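You operate a simulated robot arm through the tools that you are given. There is no shell and no other tool.

You run a simulated robot arm. Do the job below in one go: nothing can be reset, and whatever is moved stays where it is left.

JOB
Brush the dead leaves out of the sash track and leave the window propped open.
Fine: unlock, raise and prop it before you reach under; brush back. Set down upright: sill brush. What is to be rubbed or washed off counts as gone when no trace of it is left.

The check looks at the end state, three seconds after you hand in, the way a careful person would. Anything else that was tipped, shoved, dropped, spilled or broken makes it a failure.

ROBOT AND FRAMES
A 7-joint arm with a two-finger parallel gripper, fixed in place. Base frame: the origin is at the foot of the arm, x ahead of it, y to its left, z up. Readings come in m, rad, newtons and seconds.
Its first joint turns from -2.304 to 2.304 rad. Payload 3.91 kg.
Tool frame: the origin (TCP) lies between the finger pads and is the grasp point; the fingertips stand 0.03 m ahead of it; z points along the fingers, y is the line along which they close. The gripper opens to 0.11 m. The fingers are 0.02 m wide and 0.01 m thick; the gripper's body (0.048 by 0.112 m) begins 0.055 m behind the TCP.
Orientation is that of the tool frame in the base frame, as a unit quaternion [x, y, z, w]. With the fingers straight down and closing along the base's y, the tool's x points along the base's -x, its y along +y and its z along -z.

CONTROLS
- The arm moves only by the tool play_rows. Its argument "commands" is a list of rows, each an object (a shift or turn left out is 0, a gripper value left out holds the last) with "linear": the shift along the tool's x, y, z in cm, a list of three; "delta_rot": the turn, a rotation vector about the tool's x, y, z in rad, a list of three; "grip": the closure, from 0 (fully open) to 1 (shut). In form: [{"linear": [x, y, z], "delta_rot": [ax, ay, az], "grip": grip}, ...]. A call has 1 to 20 rows; each row shifts and turns the commanded pose from where the row before left it, along the tool's axes as they then stand. Rows are played at 5 a second. More than 0.05 m and 0.15 rad between two rows, or a gripper value outside its range, and nothing of the call is played. Where a pose cannot be reached the arm comes as near as it can. A force on the tool above 40 N (or 10 N above the force at the start of the call, whichever is more), or a blocked arm, ends the call early, and 0.2 s more pass. Each finger travels about 0.108 m/s and halts on what it meets, pressing with about 23 N; the grip force reading is that of the motor and also rises with nothing between the fingers. The clock runs only during rows and for 0.2 s after the last one: add rows that do not move to give the fingers time. It gives the time, the measured TCP pose, the force on the tool (base axes), the opening and the grip force at its end, in the units of the frame above (readings bear some noise), with the torque about the TCP (base axes, N m) and any sound that the robot's microphone picked up.
- Cameras (640 x 400 px; columns grow to the right, rows downward): "scene" is fixed at [0.0509, -0.6475, 1.3232]; the picture's right is [0.60, -0.80, 0.00], its down [-0.11, -0.08, -0.99] and it looks along [0.80, 0.59, -0.13] (base axes); focal length 269 px, centre (320, 200). "wrist" rides on the gripper at [0.072, 0.017, -0.103] in the tool frame; the picture's right is [-0.23, 0.97, 0.00], its down [-0.76, -0.18, -0.62] and it looks along [-0.61, -0.14, 0.78] (tool axes); focal length 222 px, centre (320, 200). There is no depth. A picture from a camera that has moved, and an enlarged one, comes with that camera's place and axes in the base frame and with its lens.
- camera(camera): a new picture of that camera. It takes no simulated time.
- inspect(camera, box): a new picture of the part [left, top, right, bottom] of that camera's present view, enlarged. It takes no simulated time.
- job_done(): hands the job in; it is judged then, once.

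Nothing tells you positions but the pictures and the camera data. Unless the task says otherwise, let go and move clear before handing in.

The tools are called after ">>>" as name(argument=value, ...) on one line, values as JSON. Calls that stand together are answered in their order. play_rows: Moves the arm, as the interface text tells. Its arguments: {"type":"object","properties":{"commands":{"type":"array","items":{"type":"object","properties":{"linear":{"type":"array","items":{"type":"number"}},"delta_rot":{"type":"array","items":{"type":"number"}},"grip":{"type":"number"}}}}},"required":["commands"]} The other tools are called the same way: camera (camera) takes a picture; inspect (camera, box) takes an enlarged picture of a part of a camera's view; job_done () hands the job in.

At the start:

```text
time: 0.0
tool_pos: [0.655, -0.0847, 1.5557]
tcp_rot: [0.001, 1.0, 0.0, 0.0]
ft_force: [-0.1, -0.3, 0.7]
wrist_torque: [0.0, 0.0, -0.02]
gripper_width: 0.11
finger_force: 0.0
```

scene: 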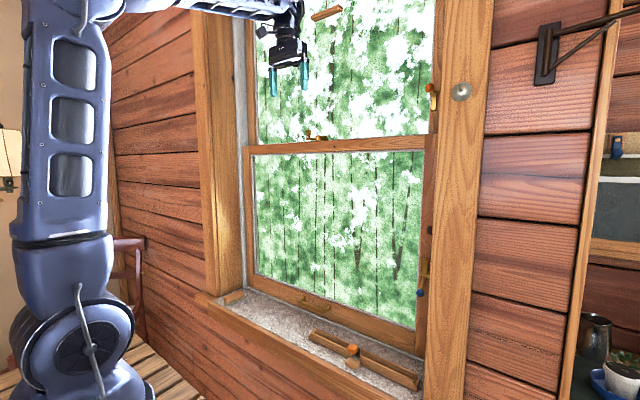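
wrist: 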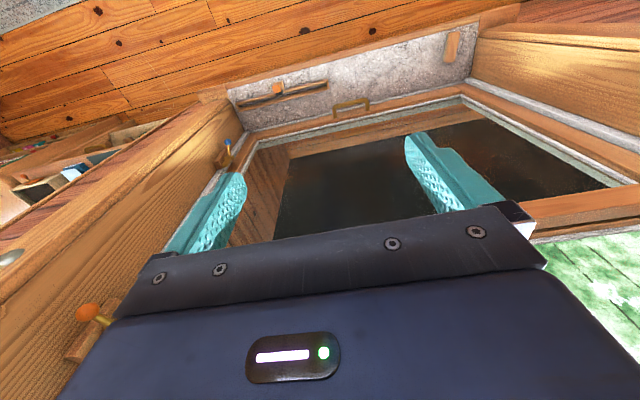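

I see a sash window ahead with a latch at the meeting rail, a sill with a brush-like item, and hardware on the right jamb. I'll look closer before moving anything.

>>> inspect(camera="scene", box=[200, 270, 440, 400])

>>> inspect(camera="scene", box=[240, 110, 340, 172])

>>> inspect(camera="scene", box=[380, 60, 500, 135])

>>> inspect(camera="scene", box=[380, 240, 460, 310])

>>> inspect(camera="scene", box=[240, 0, 400, 100])

>>> inspect(camera="wrist", box=[200, 20, 500, 207])

>>> inspect(camera="wrist", box=[0, 100, 260, 380])

```text
2.67 times, centred on (320, 335) of scene
camera zoom: at [0.0509, -0.6475, 1.3232], right [0.6, -0.8, 0.0], down [-0.11, -0.08, -0.99], along [0.8, 0.59, -0.13], focal length 718 px, centre (320, -160)
```

zoom: 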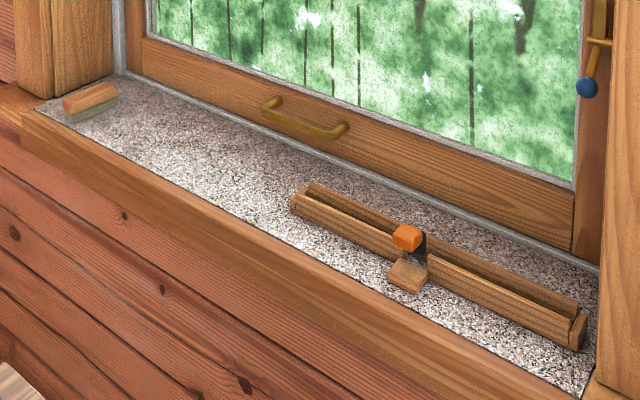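

```text
6.40 times, centred on (290, 141) of scene
camera zoom: at [0.0509, -0.6475, 1.3232], right [0.6, -0.8, 0.0], down [-0.11, -0.08, -0.99], along [0.8, 0.59, -0.13], focal length 1722 px, centre (512, 578)
```

zoom: 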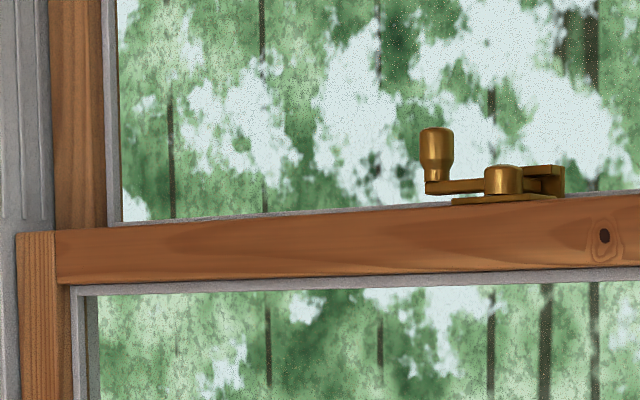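

```text
5.33 times, centred on (440, 98) of scene
camera zoom: at [0.0509, -0.6475, 1.3232], right [0.6, -0.8, 0.0], down [-0.11, -0.08, -0.99], along [0.8, 0.59, -0.13], focal length 1435 px, centre (-320, 747)
```

zoom: 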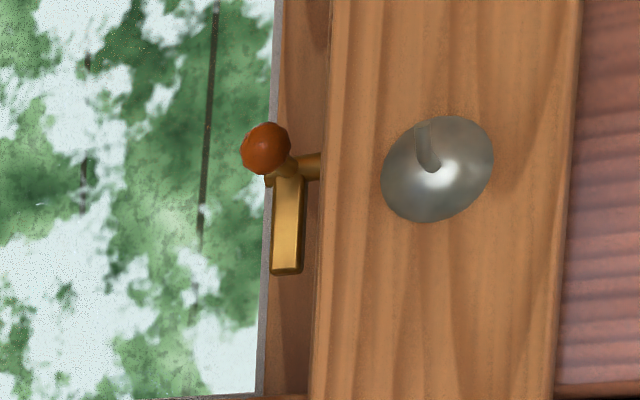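

```text
5.71 times, centred on (420, 275) of scene
camera zoom: at [0.0509, -0.6475, 1.3232], right [0.6, -0.8, 0.0], down [-0.11, -0.08, -0.99], along [0.8, 0.59, -0.13], focal length 1538 px, centre (-251, -229)
```

zoom: 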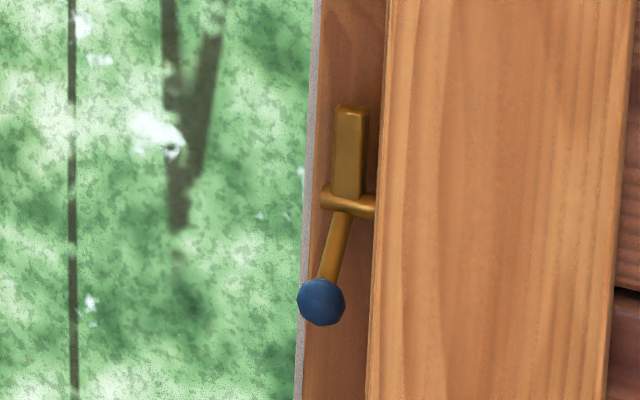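

```text
4.00 times, centred on (320, 50) of scene
camera zoom: at [0.0509, -0.6475, 1.3232], right [0.6, -0.8, 0.0], down [-0.11, -0.08, -0.99], along [0.8, 0.59, -0.13], focal length 1076 px, centre (320, 800)
```

zoom: 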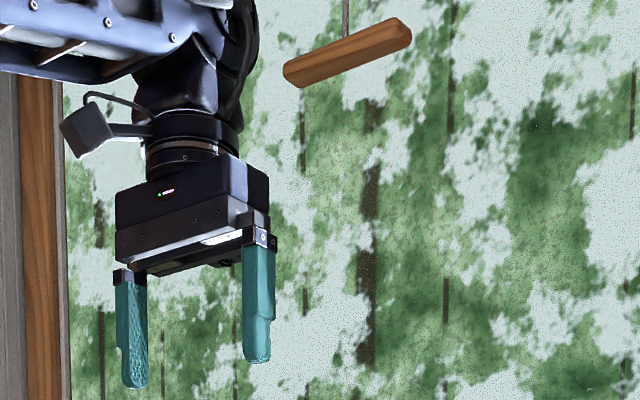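

```text
2.13 times, centred on (350, 114) of wrist
camera zoom: at [0.5825, -0.0681, 1.6603], right [0.23, 0.97, 0.0], down [0.76, -0.18, 0.62], along [0.61, -0.14, -0.78], focal length 474 px, centre (256, 384)
```

zoom: 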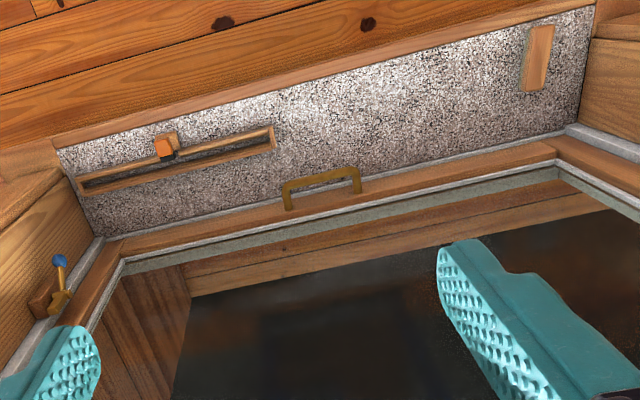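

```text
1.43 times, centred on (130, 240) of wrist
camera zoom: at [0.5825, -0.0681, 1.6603], right [0.23, 0.97, 0.0], down [0.76, -0.18, 0.62], along [0.61, -0.14, -0.78], focal length 317 px, centre (591, 143)
```

zoom: 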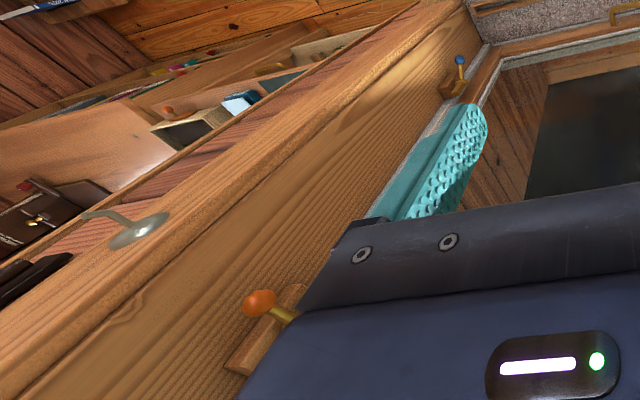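

The window is a lower sash with a centre lock, a lift handle near the sill, and two knobbed catches on the right jamb. A block that looks like a brush sits at the left end of the sill. I'll lower the arm in free space in front of the window for a closer look.

>>> play_rows(commands=[{"linear": [2, 0, 0]}, {"linear": [2, 0, 3]}, {"linear": [1, 0, 4]}, {"linear": [0, 0, 4]}, {"linear": [0, 0, 4]}, {"linear": [0, 0, 4]}, {"linear": [0, 0, 3]}])

>>> camera(camera="wrist")

>>> camera(camera="scene")

```text
time: 1.6
tool_pos: [0.604, -0.0843, 1.3363]
tcp_rot: [0.001, 1.0, 0.0, 0.0]
ft_force: [-0.5, -0.1, -0.2]
wrist_torque: [0.03, 0.01, 0.01]
gripper_width: 0.1101
finger_force: 0.1
```

```text
taken
camera wrist: at [0.5317, -0.0681, 1.4401], right [0.23, 0.97, 0.0], down [0.76, -0.18, 0.62], along [0.61, -0.14, -0.78], focal length 222 px, centre (320, 200)
```

wrist: 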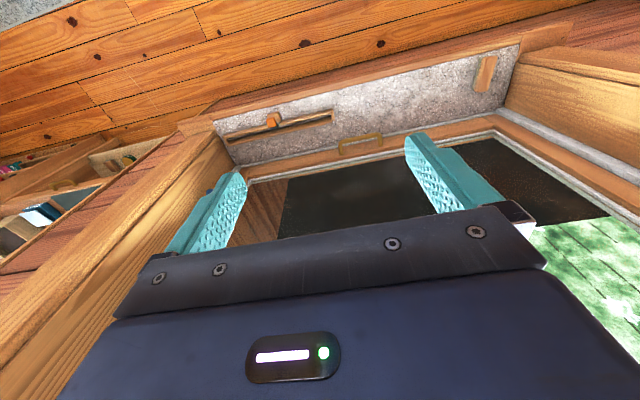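

```text
taken
```

scene: 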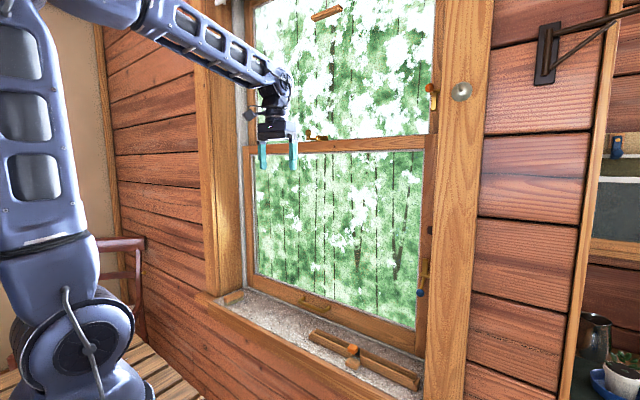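

The path is clear and the sill is visible upside down at the top of the wrist picture. I'll keep going down for a close look at the sill.

>>> play_rows(commands=[{"linear": [0, 0, 4]}, {"linear": [0, 0, 4]}, {"linear": [0, 0, 4]}, {"linear": [0, 0, 4]}, {"linear": [0, 0, 4]}, {"linear": [0, 0, 4]}, {"linear": [0, 0, 4]}])

>>> camera(camera="wrist")

>>> camera(camera="scene")

```text
time: 3.2
tool_pos: [0.605, -0.0834, 1.057]
tcp_rot: [0.001, 1.0, 0.0, 0.001]
ft_force: [-0.4, 0.6, 0.4]
wrist_torque: [0.02, -0.06, 0.02]
gripper_width: 0.1101
finger_force: 0.1
```

```text
taken
camera wrist: at [0.533, -0.067, 1.1599], right [0.23, 0.97, 0.0], down [0.76, -0.18, 0.62], along [0.61, -0.14, -0.78], focal length 222 px, centre (320, 200)
```

wrist: 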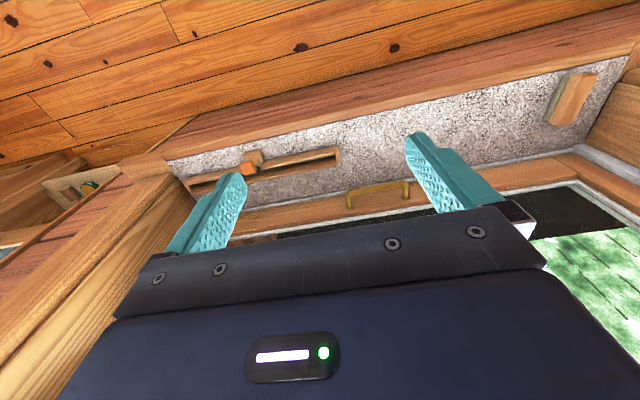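

```text
taken
```

scene: 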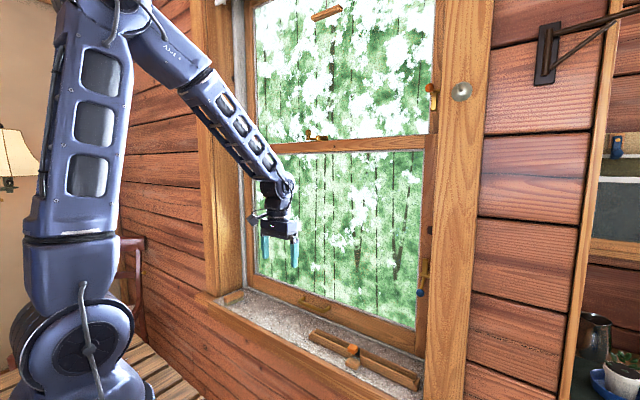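

I can see the trough with its orange-knobbed piece and the brush at the left end. I'll enlarge both.

>>> inspect(camera="wrist", box=[160, 120, 360, 245])

>>> inspect(camera="wrist", box=[320, 60, 640, 260])

>>> inspect(camera="scene", box=[300, 320, 430, 400])

>>> inspect(camera="scene", box=[200, 270, 280, 320])

>>> inspect(camera="scene", box=[290, 0, 370, 50])

```text
3.20 times, centred on (260, 182) of wrist
camera zoom: at [0.533, -0.067, 1.1599], right [0.23, 0.97, 0.0], down [0.76, -0.18, 0.62], along [0.61, -0.14, -0.78], focal length 711 px, centre (512, 256)
```

zoom: 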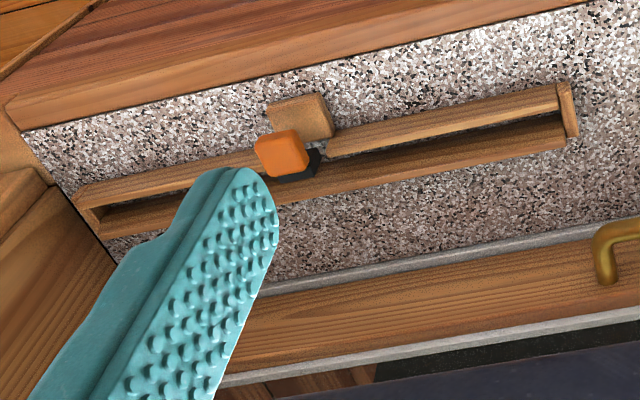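

```text
2.00 times, centred on (480, 160) of wrist
camera zoom: at [0.533, -0.067, 1.1599], right [0.23, 0.97, 0.0], down [0.76, -0.18, 0.62], along [0.61, -0.14, -0.78], focal length 444 px, centre (0, 280)
```

zoom: 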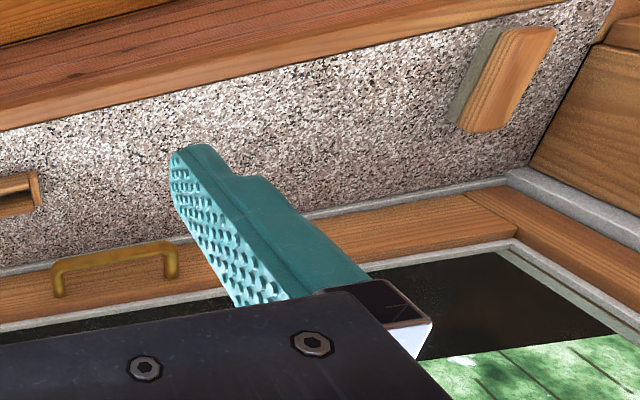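

```text
4.92 times, centred on (365, 360) of scene
camera zoom: at [0.0509, -0.6475, 1.3232], right [0.6, -0.8, 0.0], down [-0.11, -0.08, -0.99], along [0.8, 0.59, -0.13], focal length 1325 px, centre (98, -588)
```

zoom: 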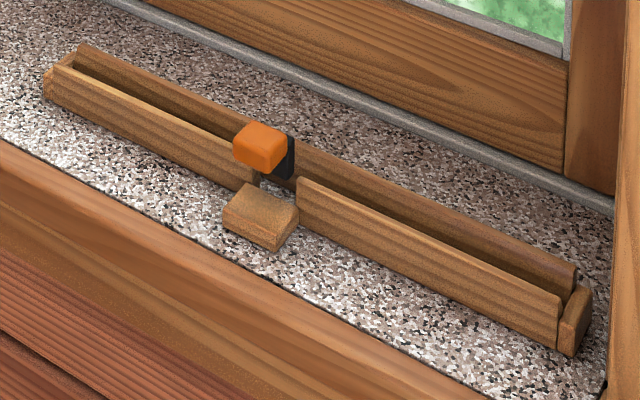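

```text
8.00 times, centred on (240, 295) of scene
camera zoom: at [0.0509, -0.6475, 1.3232], right [0.6, -0.8, 0.0], down [-0.11, -0.08, -0.99], along [0.8, 0.59, -0.13], focal length 2153 px, centre (960, -560)
```

zoom: 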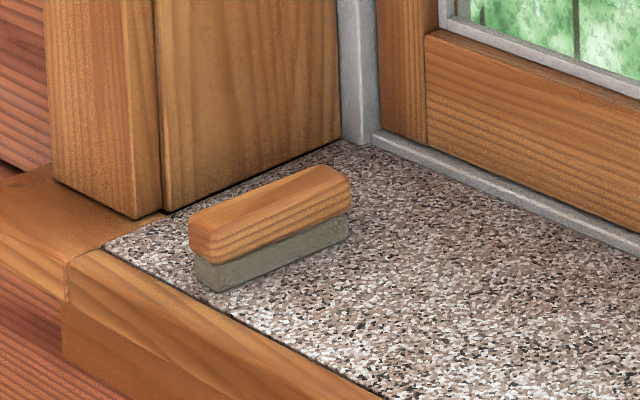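

```text
8.00 times, centred on (330, 25) of scene
camera zoom: at [0.0509, -0.6475, 1.3232], right [0.6, -0.8, 0.0], down [-0.11, -0.08, -0.99], along [0.8, 0.59, -0.13], focal length 2153 px, centre (240, 1600)
```

zoom: 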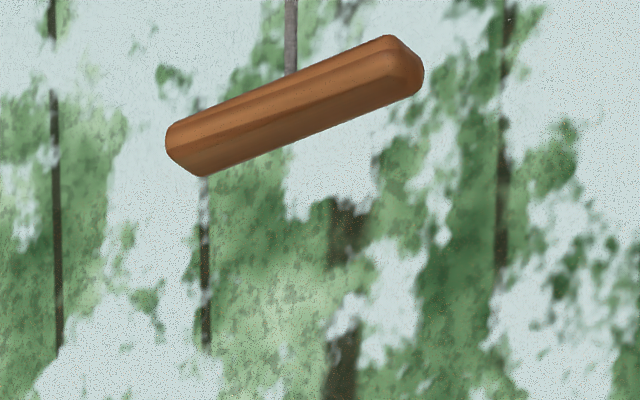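

The trough seems to be a cradle with something dark and an orange grip in it, and the brush lies at the left with its bristles down. I'll move over the cradle for a close view.

>>> play_rows(commands=[{"linear": [-1.9, -3.5, 2]}, {"linear": [-1.9, -3.5, 2]}, {"linear": [-1.9, -3.5, 2]}, {"linear": [-1.9, -3.5, 2]}, {"linear": [-1.9, -3.5, 2]}, {}])

>>> camera(camera="wrist")

>>> inspect(camera="wrist", box=[160, 30, 480, 230])

```text
time: 4.6
tool_pos: [0.7003, -0.2604, 0.9568]
tcp_rot: [0.0, 1.0, 0.001, 0.0]
ft_force: [0.1, -0.3, 0.3]
wrist_torque: [-0.01, 0.0, 0.0]
gripper_width: 0.11
finger_force: 0.0
```

```text
taken
camera wrist: at [0.6282, -0.2441, 1.0608], right [0.23, 0.97, 0.0], down [0.76, -0.18, 0.62], along [0.61, -0.14, -0.78], focal length 222 px, centre (320, 200)
```

wrist: 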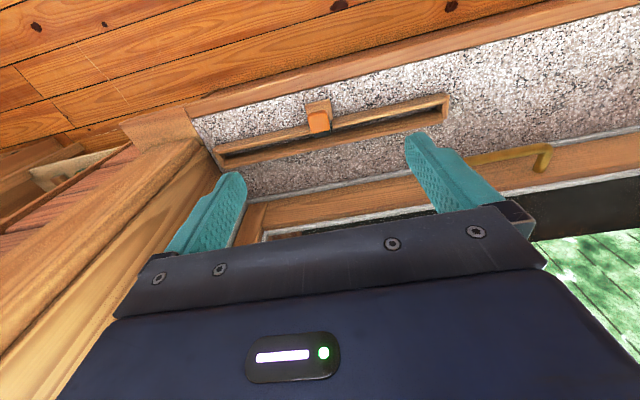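

```text
2.00 times, centred on (320, 130) of wrist
camera zoom: at [0.6282, -0.2441, 1.0608], right [0.23, 0.97, 0.0], down [0.76, -0.18, 0.62], along [0.61, -0.14, -0.78], focal length 444 px, centre (320, 340)
```

zoom: 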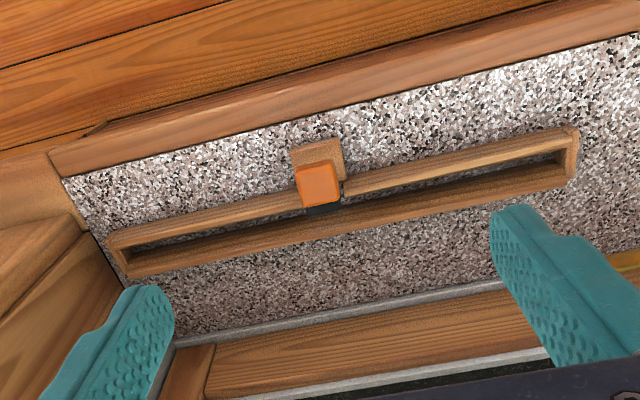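

>>> inspect(camera="wrist", box=[280, 85, 370, 141])

>>> inspect(camera="scene", box=[335, 335, 375, 375])

>>> inspect(camera="wrist", box=[200, 110, 330, 190])

>>> inspect(camera="scene", box=[300, 325, 350, 360])

```text
7.11 times, centred on (325, 113) of wrist
camera zoom: at [0.6282, -0.2441, 1.0608], right [0.23, 0.97, 0.0], down [0.76, -0.18, 0.62], along [0.61, -0.14, -0.78], focal length 1580 px, centre (284, 819)
```

zoom: 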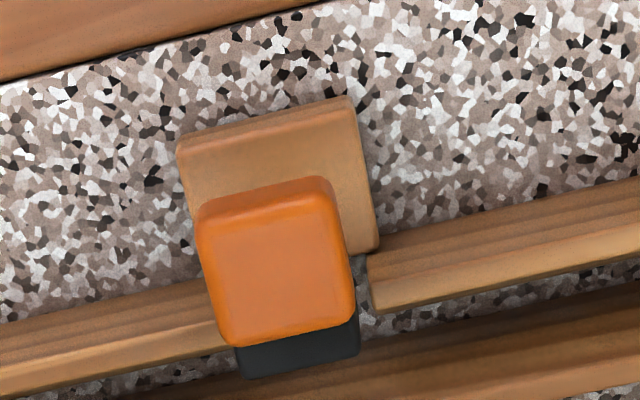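

```text
10.00 times, centred on (355, 355) of scene
camera zoom: at [0.0509, -0.6475, 1.3232], right [0.6, -0.8, 0.0], down [-0.11, -0.08, -0.99], along [0.8, 0.59, -0.13], focal length 2691 px, centre (-30, -1350)
```

zoom: 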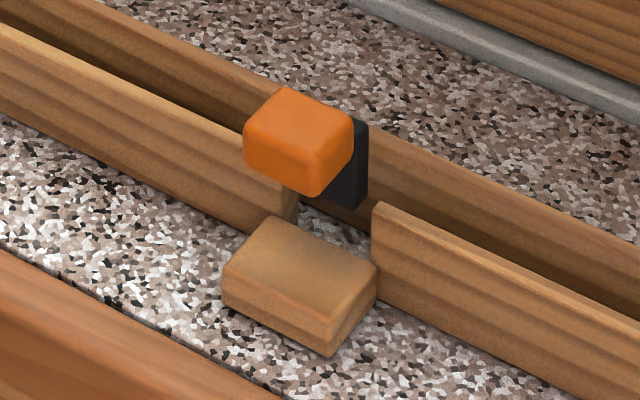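

```text
4.92 times, centred on (265, 150) of wrist
camera zoom: at [0.6282, -0.2441, 1.0608], right [0.23, 0.97, 0.0], down [0.76, -0.18, 0.62], along [0.61, -0.14, -0.78], focal length 1094 px, centre (591, 446)
```

zoom: 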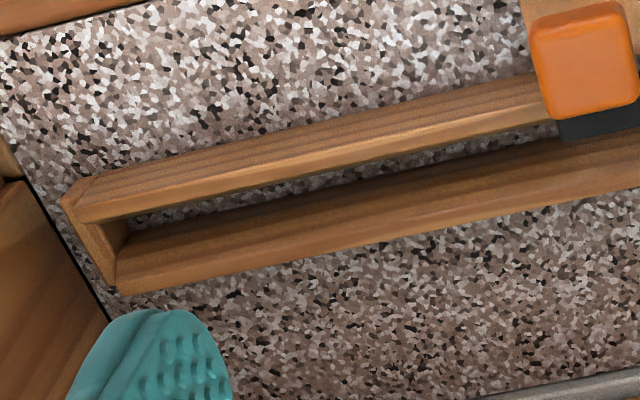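

```text
11.43 times, centred on (325, 342) of scene
camera zoom: at [0.0509, -0.6475, 1.3232], right [0.6, -0.8, 0.0], down [-0.11, -0.08, -0.99], along [0.8, 0.59, -0.13], focal length 3075 px, centre (263, -1429)
```

zoom: 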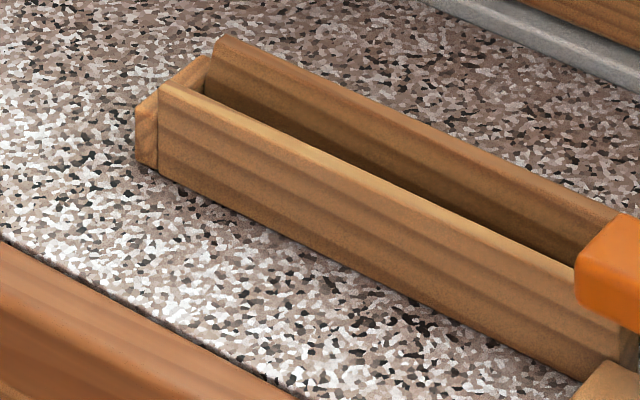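

The cradle is open and holds a black plate with an orange grip; I'll leave it alone until I understand it. Next I'll rise and turn the wrist camera to look at the right jamb and its two catches.

>>> play_rows(commands=[{"linear": [0, 0, -2], "delta_rot": [0, 0, 0.1428]}, {"linear": [0, 0, -2], "delta_rot": [0, 0, 0.1428]}, {"linear": [0, 0, -2], "delta_rot": [0, 0, 0.1428]}, {"linear": [0, 0, -2], "delta_rot": [0, 0, 0.1428]}, {"linear": [0, 0, -2], "delta_rot": [0, 0, 0.1428]}, {"linear": [0, 0, -2], "delta_rot": [0, 0, 0.1428]}, {"linear": [0, 0, -1], "delta_rot": [0, 0, 0.1428]}, {"linear": [0, 0, -1], "delta_rot": [0, 0, 0.1428]}, {"linear": [0, 0, -1], "delta_rot": [0, 0, 0.1428]}, {"linear": [0, 0, 0], "delta_rot": [0, 0, 0.1428]}, {"linear": [0, 0, 0], "delta_rot": [0, 0, 0.1428]}, {"linear": [3, 0, 0]}, {"linear": [3, 0, 0]}, {}])

>>> camera(camera="wrist")

>>> camera(camera="scene")

```text
time: 7.6
tool_pos: [0.6992, -0.1994, 1.1061]
tcp_rot: [0.707, 0.707, 0.0, 0.0]
ft_force: [-0.1, 0.3, 0.6]
wrist_torque: [0.06, 0.0, 0.02]
gripper_width: 0.1101
finger_force: 0.1
```

```text
taken
camera wrist: at [0.7163, -0.1271, 1.2104], right [0.97, -0.23, 0.0], down [-0.18, -0.76, 0.62], along [-0.14, -0.61, -0.78], focal length 222 px, centre (320, 200)
```

wrist: 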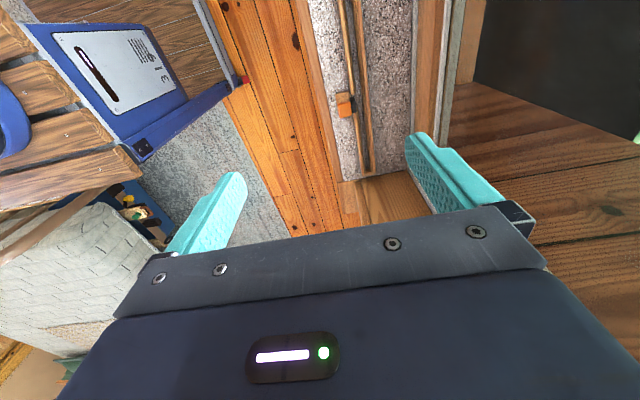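

```text
taken
```

scene: 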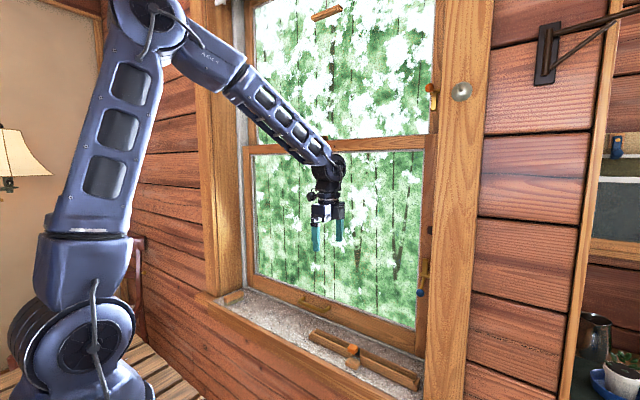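

The gripper body blocks the jamb from here. I'll tilt the tool toward the right jamb so the camera can see the lower catch.

>>> play_rows(commands=[{"delta_rot": [0, -0.131, 0]}, {"delta_rot": [0, -0.131, 0]}, {"delta_rot": [0, -0.131, 0]}, {"delta_rot": [0, -0.131, 0]}, {"delta_rot": [0, -0.131, 0]}, {"delta_rot": [0, -0.131, 0]}, {"linear": [-1.53, 2.33, 2.23]}, {"linear": [-1.53, 2.33, 2.23]}, {"linear": [-1.53, 2.33, 2.23]}, {}])

>>> camera(camera="wrist")

>>> camera(camera="scene")

```text
time: 9.8
tool_pos: [0.7702, -0.2794, 1.0929]
tcp_rot: [0.653, 0.653, -0.271, 0.27]
ft_force: [-0.2, 0.1, 0.3]
wrist_torque: [-0.04, -0.03, 0.0]
gripper_width: 0.1099
finger_force: 0.1
```

```text
taken
camera wrist: at [0.7862, -0.1548, 1.1143], right [0.97, -0.16, 0.16], down [-0.18, -0.1, 0.98], along [-0.14, -0.98, -0.12], focal length 222 px, centre (320, 200)
```

wrist: 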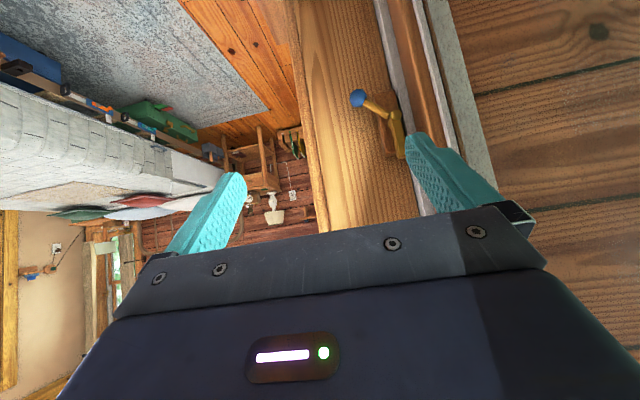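

```text
taken
```

scene: 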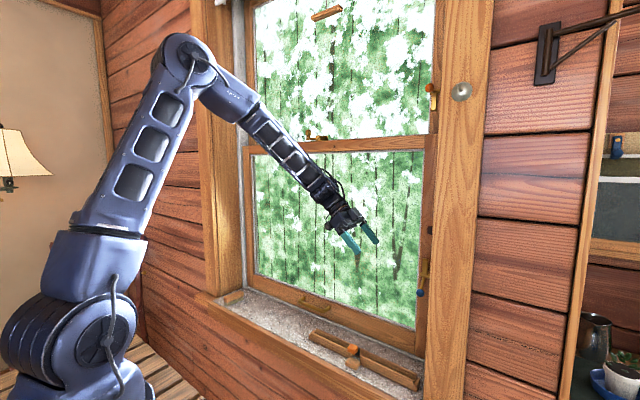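

>>> inspect(camera="wrist", box=[320, 50, 480, 180])

```text
3.08 times, centred on (400, 115) of wrist
camera zoom: at [0.7862, -0.1548, 1.1143], right [0.97, -0.16, 0.16], down [-0.18, -0.1, 0.98], along [-0.14, -0.98, -0.12], focal length 684 px, centre (74, 462)
```

zoom: 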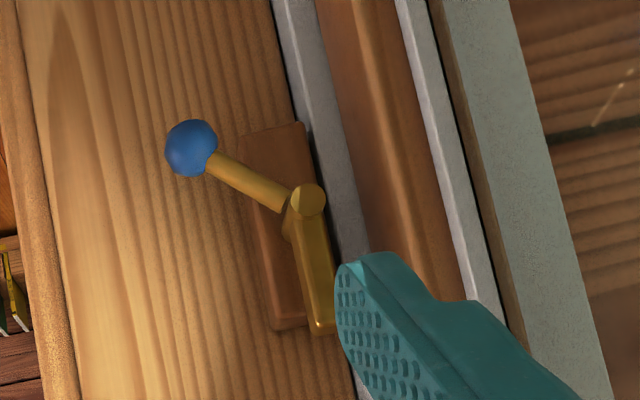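

The lower catch is a brass tongue on a pivot pin at about (0.86, -0.44, 0.99), with its blue knob toward me. Turning it would swing the tongue under a raised sash. Next I'll back off, rise and look level at the sash lock, the orange catch and the hanging wooden bar.

>>> play_rows(commands=[{"linear": [0, -4.25, 0], "delta_rot": [0, 0.131, 0]}, {"linear": [0, -4.25, 0], "delta_rot": [0, 0.131, 0]}, {"linear": [0, -4.25, 0], "delta_rot": [0, 0.131, 0]}, {"linear": [0, -4.25, 0], "delta_rot": [0, 0.131, 0]}, {"delta_rot": [0, 0.131, 0]}, {"delta_rot": [0, 0.131, 0]}, {"linear": [0, 0, -4], "delta_rot": [0, 0, -0.1428]}, {"linear": [0, 0, -4], "delta_rot": [0, 0, -0.1428]}, {"linear": [0, 0, -4], "delta_rot": [0, 0, -0.1428]}, {"linear": [0, 0, -4], "delta_rot": [0, 0, -0.1428]}, {"linear": [0, 0, -4], "delta_rot": [0, 0, -0.1428]}, {"linear": [0, 0, -4], "delta_rot": [0, 0, -0.1428]}, {"linear": [0, 0, -4], "delta_rot": [0, 0, -0.1428]}, {"linear": [0, 0, -4], "delta_rot": [0, 0, -0.1428]}, {"linear": [0, 0, -4], "delta_rot": [0, 0, -0.1428]}, {"linear": [0, 0, -4], "delta_rot": [0, 0, -0.1428]}, {"linear": [0, 0, 0], "delta_rot": [0, 0, -0.1428]}, {}])

>>> play_rows(commands=[{"delta_rot": [0, -0.1428, 0]}, {"delta_rot": [0, -0.1428, 0]}, {"delta_rot": [0, -0.1428, 0]}, {"delta_rot": [0, -0.1428, 0]}, {"delta_rot": [0, -0.1428, 0]}, {"delta_rot": [0, -0.1428, 0]}, {"delta_rot": [0, -0.1428, 0]}, {"delta_rot": [0, -0.1428, 0]}, {"delta_rot": [0, -0.1428, 0]}, {}])

>>> camera(camera="wrist")

>>> camera(camera="scene")

```text
time: 13.6
tool_pos: [0.6009, -0.2791, 1.4939]
tcp_rot: [-0.001, 1.0, -0.001, 0.0]
ft_force: [-0.7, -0.1, -0.1]
wrist_torque: [0.02, -0.01, 0.02]
gripper_width: 0.1101
finger_force: 0.0
```

```text
time: 15.8
tool_pos: [0.5992, -0.2798, 1.4913]
tcp_rot: [0.0, 0.8, 0.0, 0.6]
ft_force: [0.0, 0.2, 0.2]
wrist_torque: [-0.01, 0.0, -0.03]
gripper_width: 0.1099
finger_force: 0.1
```

```text
taken
camera wrist: at [0.4805, -0.263, 1.4514], right [0.06, 0.97, 0.22], down [-0.38, -0.18, 0.91], along [0.92, -0.14, 0.36], focal length 222 px, centre (320, 200)
```

wrist: 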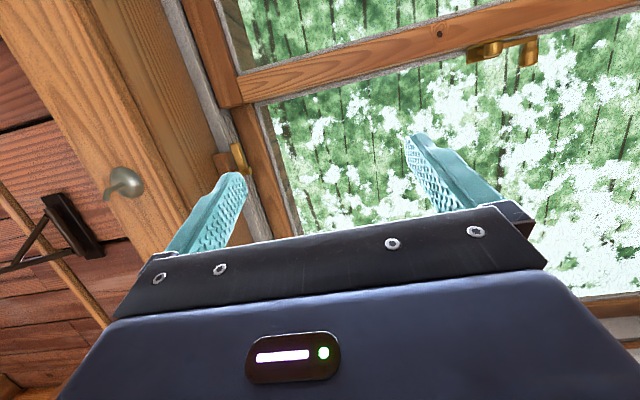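

```text
taken
```

scene: 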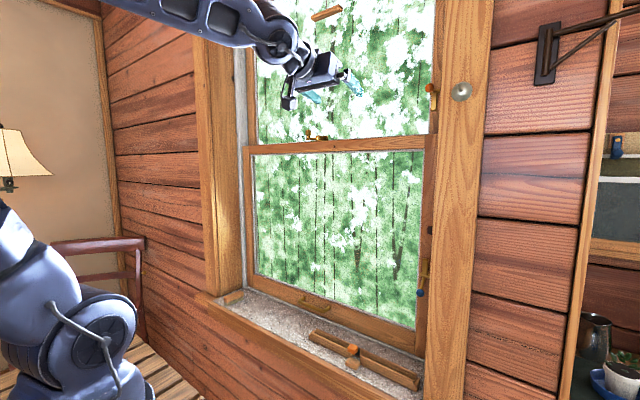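

>>> inspect(camera="wrist", box=[430, 20, 590, 120])

>>> inspect(camera="wrist", box=[90, 60, 330, 210])

>>> inspect(camera="scene", box=[400, 60, 480, 120])

```text
4.00 times, centred on (510, 70) of wrist
camera zoom: at [0.4805, -0.263, 1.4514], right [0.06, 0.97, 0.22], down [-0.38, -0.18, 0.91], along [0.92, -0.14, 0.36], focal length 888 px, centre (-440, 720)
```

zoom: 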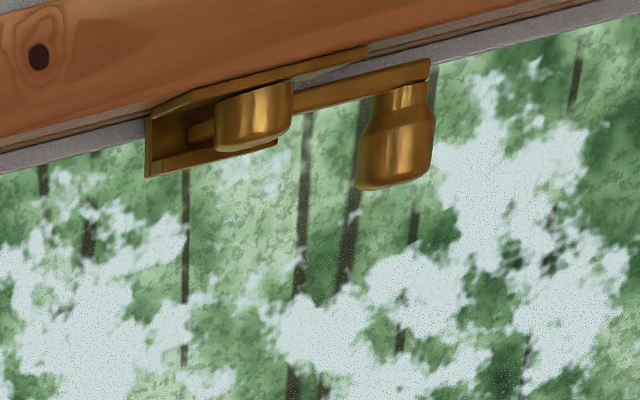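

```text
2.67 times, centred on (210, 135) of wrist
camera zoom: at [0.4805, -0.263, 1.4514], right [0.06, 0.97, 0.22], down [-0.38, -0.18, 0.91], along [0.92, -0.14, 0.36], focal length 592 px, centre (613, 373)
```

zoom: 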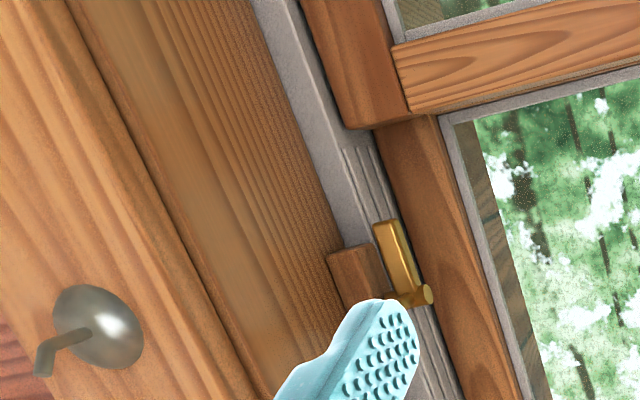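

```text
6.67 times, centred on (440, 90) of scene
camera zoom: at [0.0509, -0.6475, 1.3232], right [0.6, -0.8, 0.0], down [-0.11, -0.08, -0.99], along [0.8, 0.59, -0.13], focal length 1794 px, centre (-480, 933)
```

zoom: 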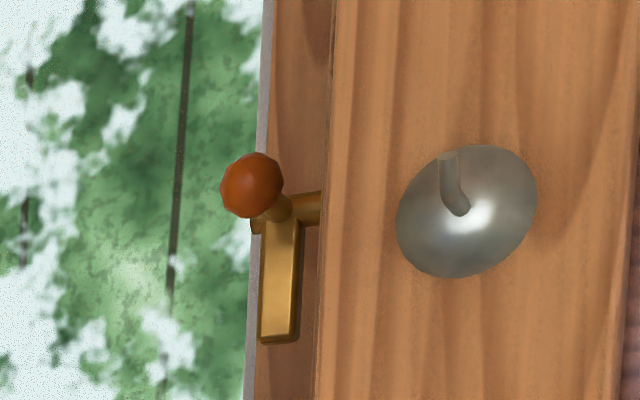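

The lock's lever points left with its tongue in a keeper on the right. The orange catch's tongue hangs down beside the track. Before working higher up I need to know where the hanging bar is, so I'll lower a little and tilt the camera up.

>>> play_rows(commands=[{"linear": [4, 0, 1], "delta_rot": [0, 0, 0]}, {"linear": [4, 0, 1], "delta_rot": [0, 0, 0]}, {"linear": [4, 0, 1], "delta_rot": [0, 0, 0]}, {"linear": [4, 0, 1], "delta_rot": [0, 0, 0]}, {"delta_rot": [0, -0.14, 0]}, {"delta_rot": [0, -0.14, 0]}, {"delta_rot": [0, -0.14, 0]}, {"delta_rot": [0, -0.14, 0]}, {}])

>>> camera(camera="wrist")

>>> camera(camera="scene")

```text
time: 17.8
tool_pos: [0.5931, -0.2783, 1.3276]
tcp_rot: [0.0, 0.603, 0.0, 0.798]
ft_force: [0.1, 0.4, -0.1]
wrist_torque: [0.01, 0.0, 0.03]
gripper_width: 0.1102
finger_force: 0.1
```

```text
taken
camera wrist: at [0.513, -0.2631, 1.2293], right [-0.06, 0.97, 0.22], down [-0.81, -0.18, 0.56], along [0.59, -0.14, 0.8], focal length 222 px, centre (320, 200)
```

wrist: 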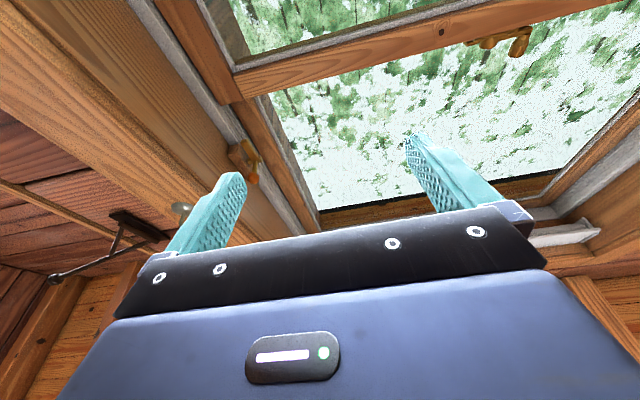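

```text
taken
```

scene: 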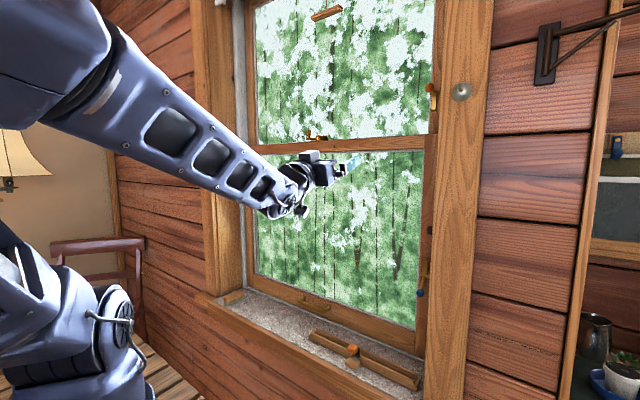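

>>> play_rows(commands=[{"linear": [0, 4, 0], "delta_rot": [0, -0.1, 0]}, {"linear": [0, 4, 0], "delta_rot": [0, -0.1, 0]}, {"linear": [0, 4, 0], "delta_rot": [0, -0.1, 0]}, {"linear": [0, 4, 0], "delta_rot": [0, -0.1, 0]}, {"linear": [0, 4, 0]}, {}])

>>> camera(camera="wrist")

```text
time: 19.2
tool_pos: [0.6408, -0.0978, 1.3571]
tcp_rot: [-0.001, 0.433, 0.0, 0.901]
ft_force: [0.0, 0.7, 0.5]
wrist_torque: [-0.02, -0.03, 0.04]
gripper_width: 0.11
finger_force: 0.0
out of reach, approached as far as the arm can: row 1, 2, 3, 4, 5
```

```text
taken
camera wrist: at [0.6051, -0.0826, 1.2375], right [-0.14, 0.97, 0.18], down [-0.96, -0.18, 0.21], along [0.23, -0.14, 0.96], focal length 222 px, centre (320, 200)
```

wrist: 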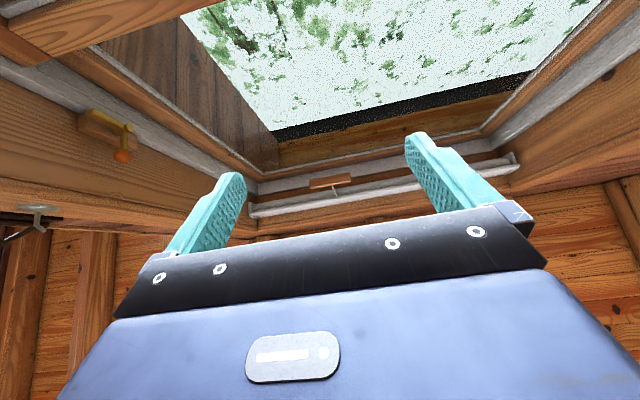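

The hanging bar is a blind pull on a cord at about (0.78, -0.13, 1.785), so I'll stay below and left of it. I'll swing the tool back down and go in for a close look at the sash lock.

>>> play_rows(commands=[{"delta_rot": [0, 0.141, 0]}, {"delta_rot": [0, 0.141, 0]}, {"delta_rot": [0, 0.141, 0]}, {"delta_rot": [0, 0.141, 0]}, {"delta_rot": [0, 0.141, 0]}, {"delta_rot": [0, 0.141, 0]}, {"delta_rot": [0, 0.141, 0]}, {"delta_rot": [0, 0.141, 0]}, {"delta_rot": [0, 0.141, 0]}, {"delta_rot": [0, 0.141, 0]}, {"delta_rot": [0, 0.141, 0]}, {}])

```text
time: 21.8
tool_pos: [0.6382, -0.0992, 1.3581]
tcp_rot: [0.0, 0.941, 0.0, 0.339]
ft_force: [-0.5, 0.9, -0.5]
wrist_torque: [-0.02, 0.02, 0.02]
gripper_width: 0.1101
finger_force: 0.0
```

>>> play_rows(commands=[{"linear": [-3.51, 2.11, -0.86]}, {"linear": [-3.51, 2.11, -0.86]}, {"linear": [-3.51, 2.11, -0.86]}, {"linear": [-3.51, 2.11, -0.86]}, {"linear": [-3.51, 2.11, -0.86]}, {"linear": [-3.51, 2.11, -0.86]}, {"linear": [-3.51, 2.11, -0.86]}, {"linear": [-3.51, 2.11, -0.86]}, {}])

>>> camera(camera="wrist")

>>> camera(camera="scene")

```text
time: 23.8
tool_pos: [0.8119, 0.0702, 1.5912]
tcp_rot: [0.001, 0.94, 0.0, 0.34]
ft_force: [0.3, -0.1, 0.0]
wrist_torque: [0.02, -0.02, -0.03]
gripper_width: 0.1103
finger_force: 0.1
```

```text
taken
camera wrist: at [0.69, 0.0864, 1.6243], right [0.17, 0.97, 0.15], down [0.19, -0.18, 0.97], along [0.97, -0.14, -0.21], focal length 222 px, centre (320, 200)
```

wrist: 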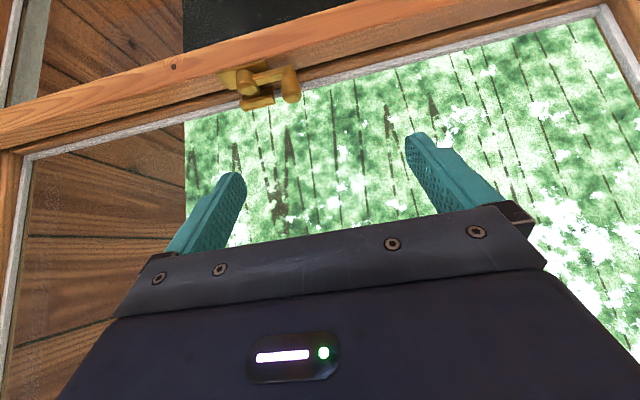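

```text
taken
```

scene: 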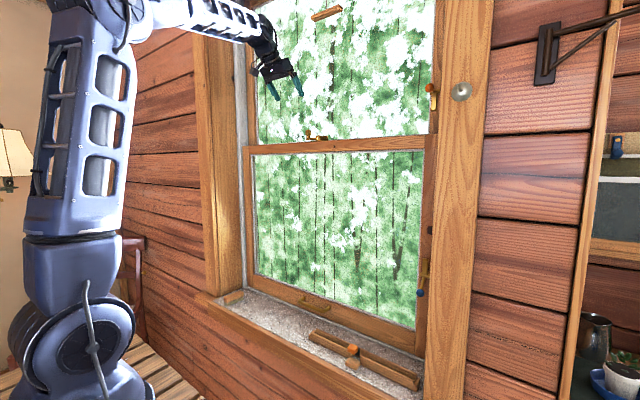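

>>> inspect(camera="wrist", box=[200, 45, 320, 120])

```text
5.33 times, centred on (260, 82) of wrist
camera zoom: at [0.69, 0.0864, 1.6243], right [0.17, 0.97, 0.15], down [0.19, -0.18, 0.97], along [0.97, -0.14, -0.21], focal length 1185 px, centre (640, 827)
```

zoom: 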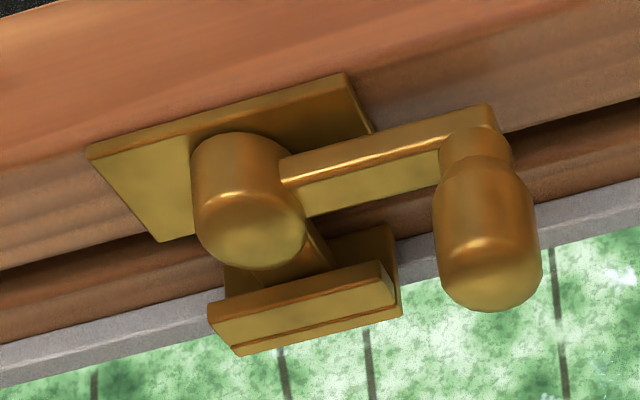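

The lock is now clear. Its lever points left along the rail, and its cam points outward into a keeper on the upper sash. To unlock it I must pull the knob, at about (0.907, 0.042, 1.443), toward me through a quarter turn. I'll level the tool and line it up in front of the knob.

>>> play_rows(commands=[{"delta_rot": [0, -0.1469, 0], "grip": 0.5}, {"delta_rot": [0, -0.1469, 0]}, {"delta_rot": [0, -0.1469, 0]}, {"delta_rot": [0, -0.1469, 0]}, {"delta_rot": [0, -0.1469, 0]}, {"delta_rot": [0, -0.1469, 0]}, {"linear": [3.6, -0.7, -0.3]}, {"linear": [3.6, -0.7, -0.3]}, {"linear": [3.6, -0.7, -0.3]}, {"linear": [3.6, -0.7, -0.3]}, {}])

>>> camera(camera="wrist")

>>> camera(camera="scene")

>>> inspect(camera="scene", box=[250, 100, 350, 162])

```text
time: 26.2
tool_pos: [0.8015, 0.0424, 1.447]
tcp_rot: [0.0, 0.705, 0.0, 0.709]
ft_force: [0.0, 0.0, 0.2]
wrist_torque: [0.0, 0.0, -0.01]
gripper_width: 0.0552
finger_force: 0.1
```

```text
taken
camera wrist: at [0.6985, 0.059, 1.3743], right [0.0, 0.97, 0.23], down [-0.63, -0.18, 0.76], along [0.78, -0.14, 0.61], focal length 222 px, centre (320, 200)
```

wrist: 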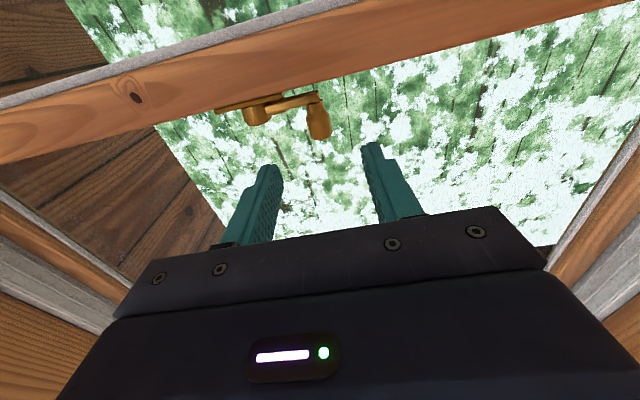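

```text
taken
```

scene: 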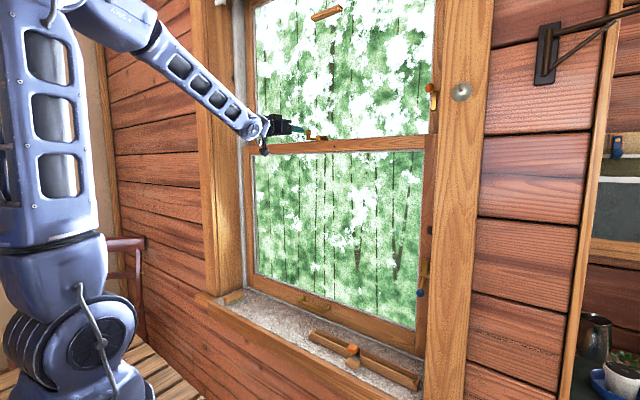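

```text
6.40 times, centred on (300, 131) of scene
camera zoom: at [0.0509, -0.6475, 1.3232], right [0.6, -0.8, 0.0], down [-0.11, -0.08, -0.99], along [0.8, 0.59, -0.13], focal length 1722 px, centre (448, 642)
```

zoom: 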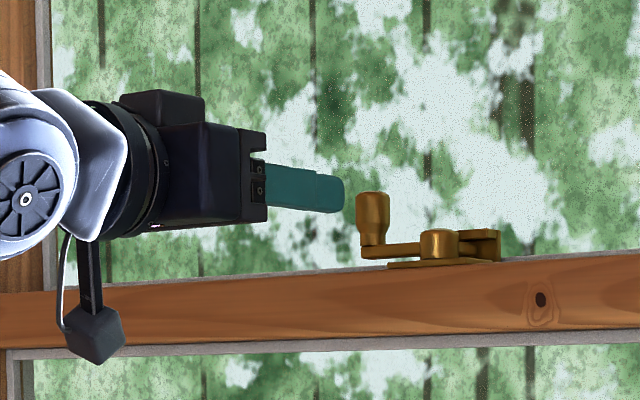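

The fingers are level with the knob and centred on it, and my estimate now puts it at about (0.90, 0.043, 1.44). I'll advance and close on it.

>>> play_rows(commands=[{"linear": [-0.1, 0.1, 4]}, {"linear": [0, 0, 3.6]}, {}])

>>> inspect(camera="scene", box=[250, 100, 350, 162])

>>> inspect(camera="wrist", box=[200, 50, 440, 200])

```text
time: 27.0
tool_pos: [0.876, 0.0431, 1.449]
tcp_rot: [0.0, 0.705, 0.0, 0.709]
ft_force: [-0.5, -1.3, -0.1]
wrist_torque: [0.02, 0.02, -0.01]
gripper_width: 0.055
finger_force: 0.0
```

```text
6.40 times, centred on (300, 131) of scene
camera zoom: at [0.0509, -0.6475, 1.3232], right [0.6, -0.8, 0.0], down [-0.11, -0.08, -0.99], along [0.8, 0.59, -0.13], focal length 1722 px, centre (448, 642)
```

zoom: 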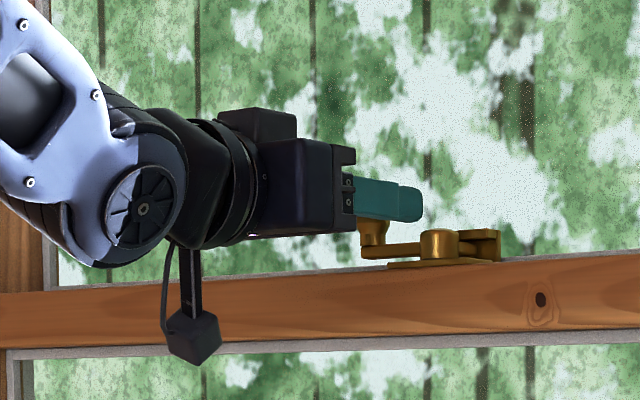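

```text
2.67 times, centred on (320, 125) of wrist
camera zoom: at [0.774, 0.06, 1.3756], right [0.0, 0.97, 0.23], down [-0.63, -0.18, 0.76], along [0.78, -0.14, 0.61], focal length 592 px, centre (320, 400)
```

zoom: 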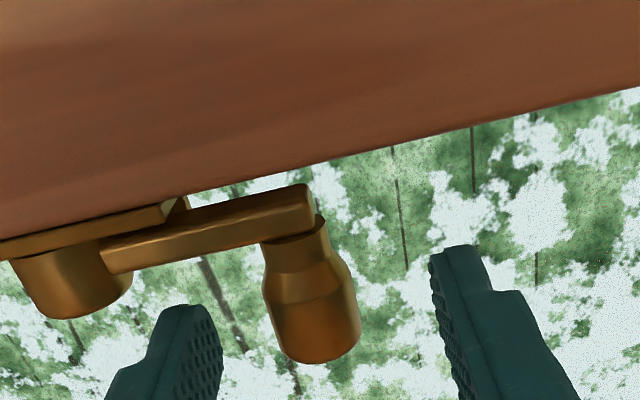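

>>> play_rows(commands=[{"grip": 1.0}, {}, {}])

>>> inspect(camera="wrist", box=[200, 50, 440, 200])

```text
time: 27.8
tool_pos: [0.877, 0.0421, 1.4484]
tcp_rot: [0.001, 0.705, 0.0, 0.709]
ft_force: [-0.8, -10.7, -1.0]
wrist_torque: [-0.1, 0.01, -0.27]
gripper_width: 0.0211
finger_force: 44.7
```

```text
2.67 times, centred on (320, 125) of wrist
camera zoom: at [0.7741, 0.0588, 1.3755], right [0.0, 0.97, 0.23], down [-0.63, -0.18, 0.76], along [0.78, -0.14, 0.61], focal length 592 px, centre (320, 400)
```

zoom: 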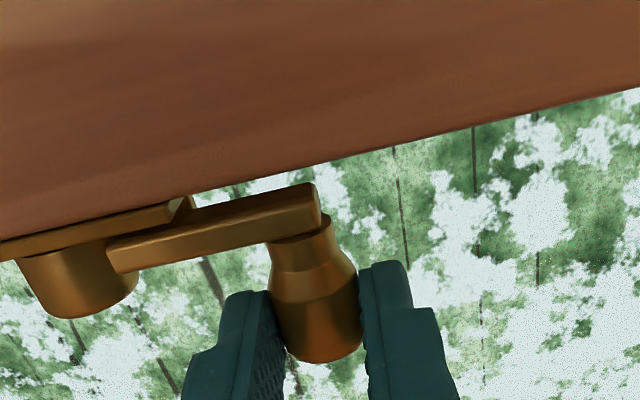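

The knob is held, 21 mm across. I'll draw it along the arc toward me in stages and watch the forces.

>>> play_rows(commands=[{"linear": [0, -0.2, -0.443]}, {"linear": [0, -0.05, -0.443]}, {"linear": [0, -0.115, -0.43]}, {"linear": [0, -0.115, -0.43]}, {"linear": [0, -0.188, -0.403]}, {"linear": [0, -0.188, -0.403]}])

>>> inspect(camera="wrist", box=[200, 50, 440, 200])

>>> inspect(camera="scene", box=[250, 100, 350, 162])

```text
time: 29.2
tool_pos: [0.8511, 0.0364, 1.4487]
tcp_rot: [-0.001, 0.707, 0.001, 0.707]
ft_force: [-2.2, 16.9, -2.0]
wrist_torque: [0.17, 0.47, 0.8]
gripper_width: 0.0212
finger_force: 44.9
```

```text
2.67 times, centred on (320, 125) of wrist
camera zoom: at [0.7476, 0.0532, 1.3756], right [0.0, 0.97, 0.23], down [-0.63, -0.18, 0.76], along [0.78, -0.14, 0.61], focal length 592 px, centre (320, 400)
```

zoom: 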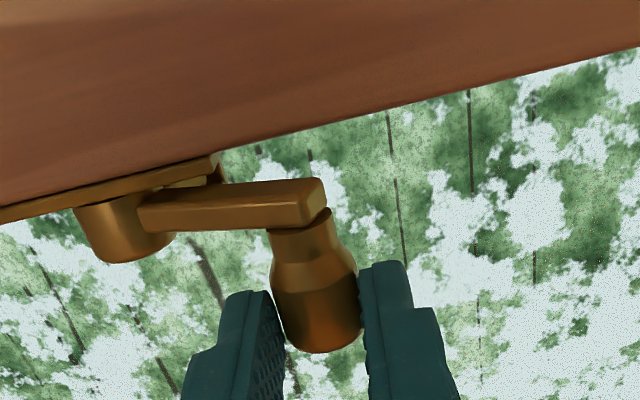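

```text
6.40 times, centred on (300, 131) of scene
camera zoom: at [0.0509, -0.6475, 1.3232], right [0.6, -0.8, 0.0], down [-0.11, -0.08, -0.99], along [0.8, 0.59, -0.13], focal length 1722 px, centre (448, 642)
```

zoom: 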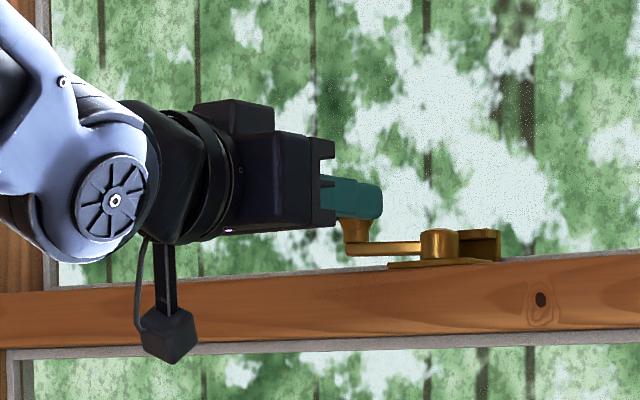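

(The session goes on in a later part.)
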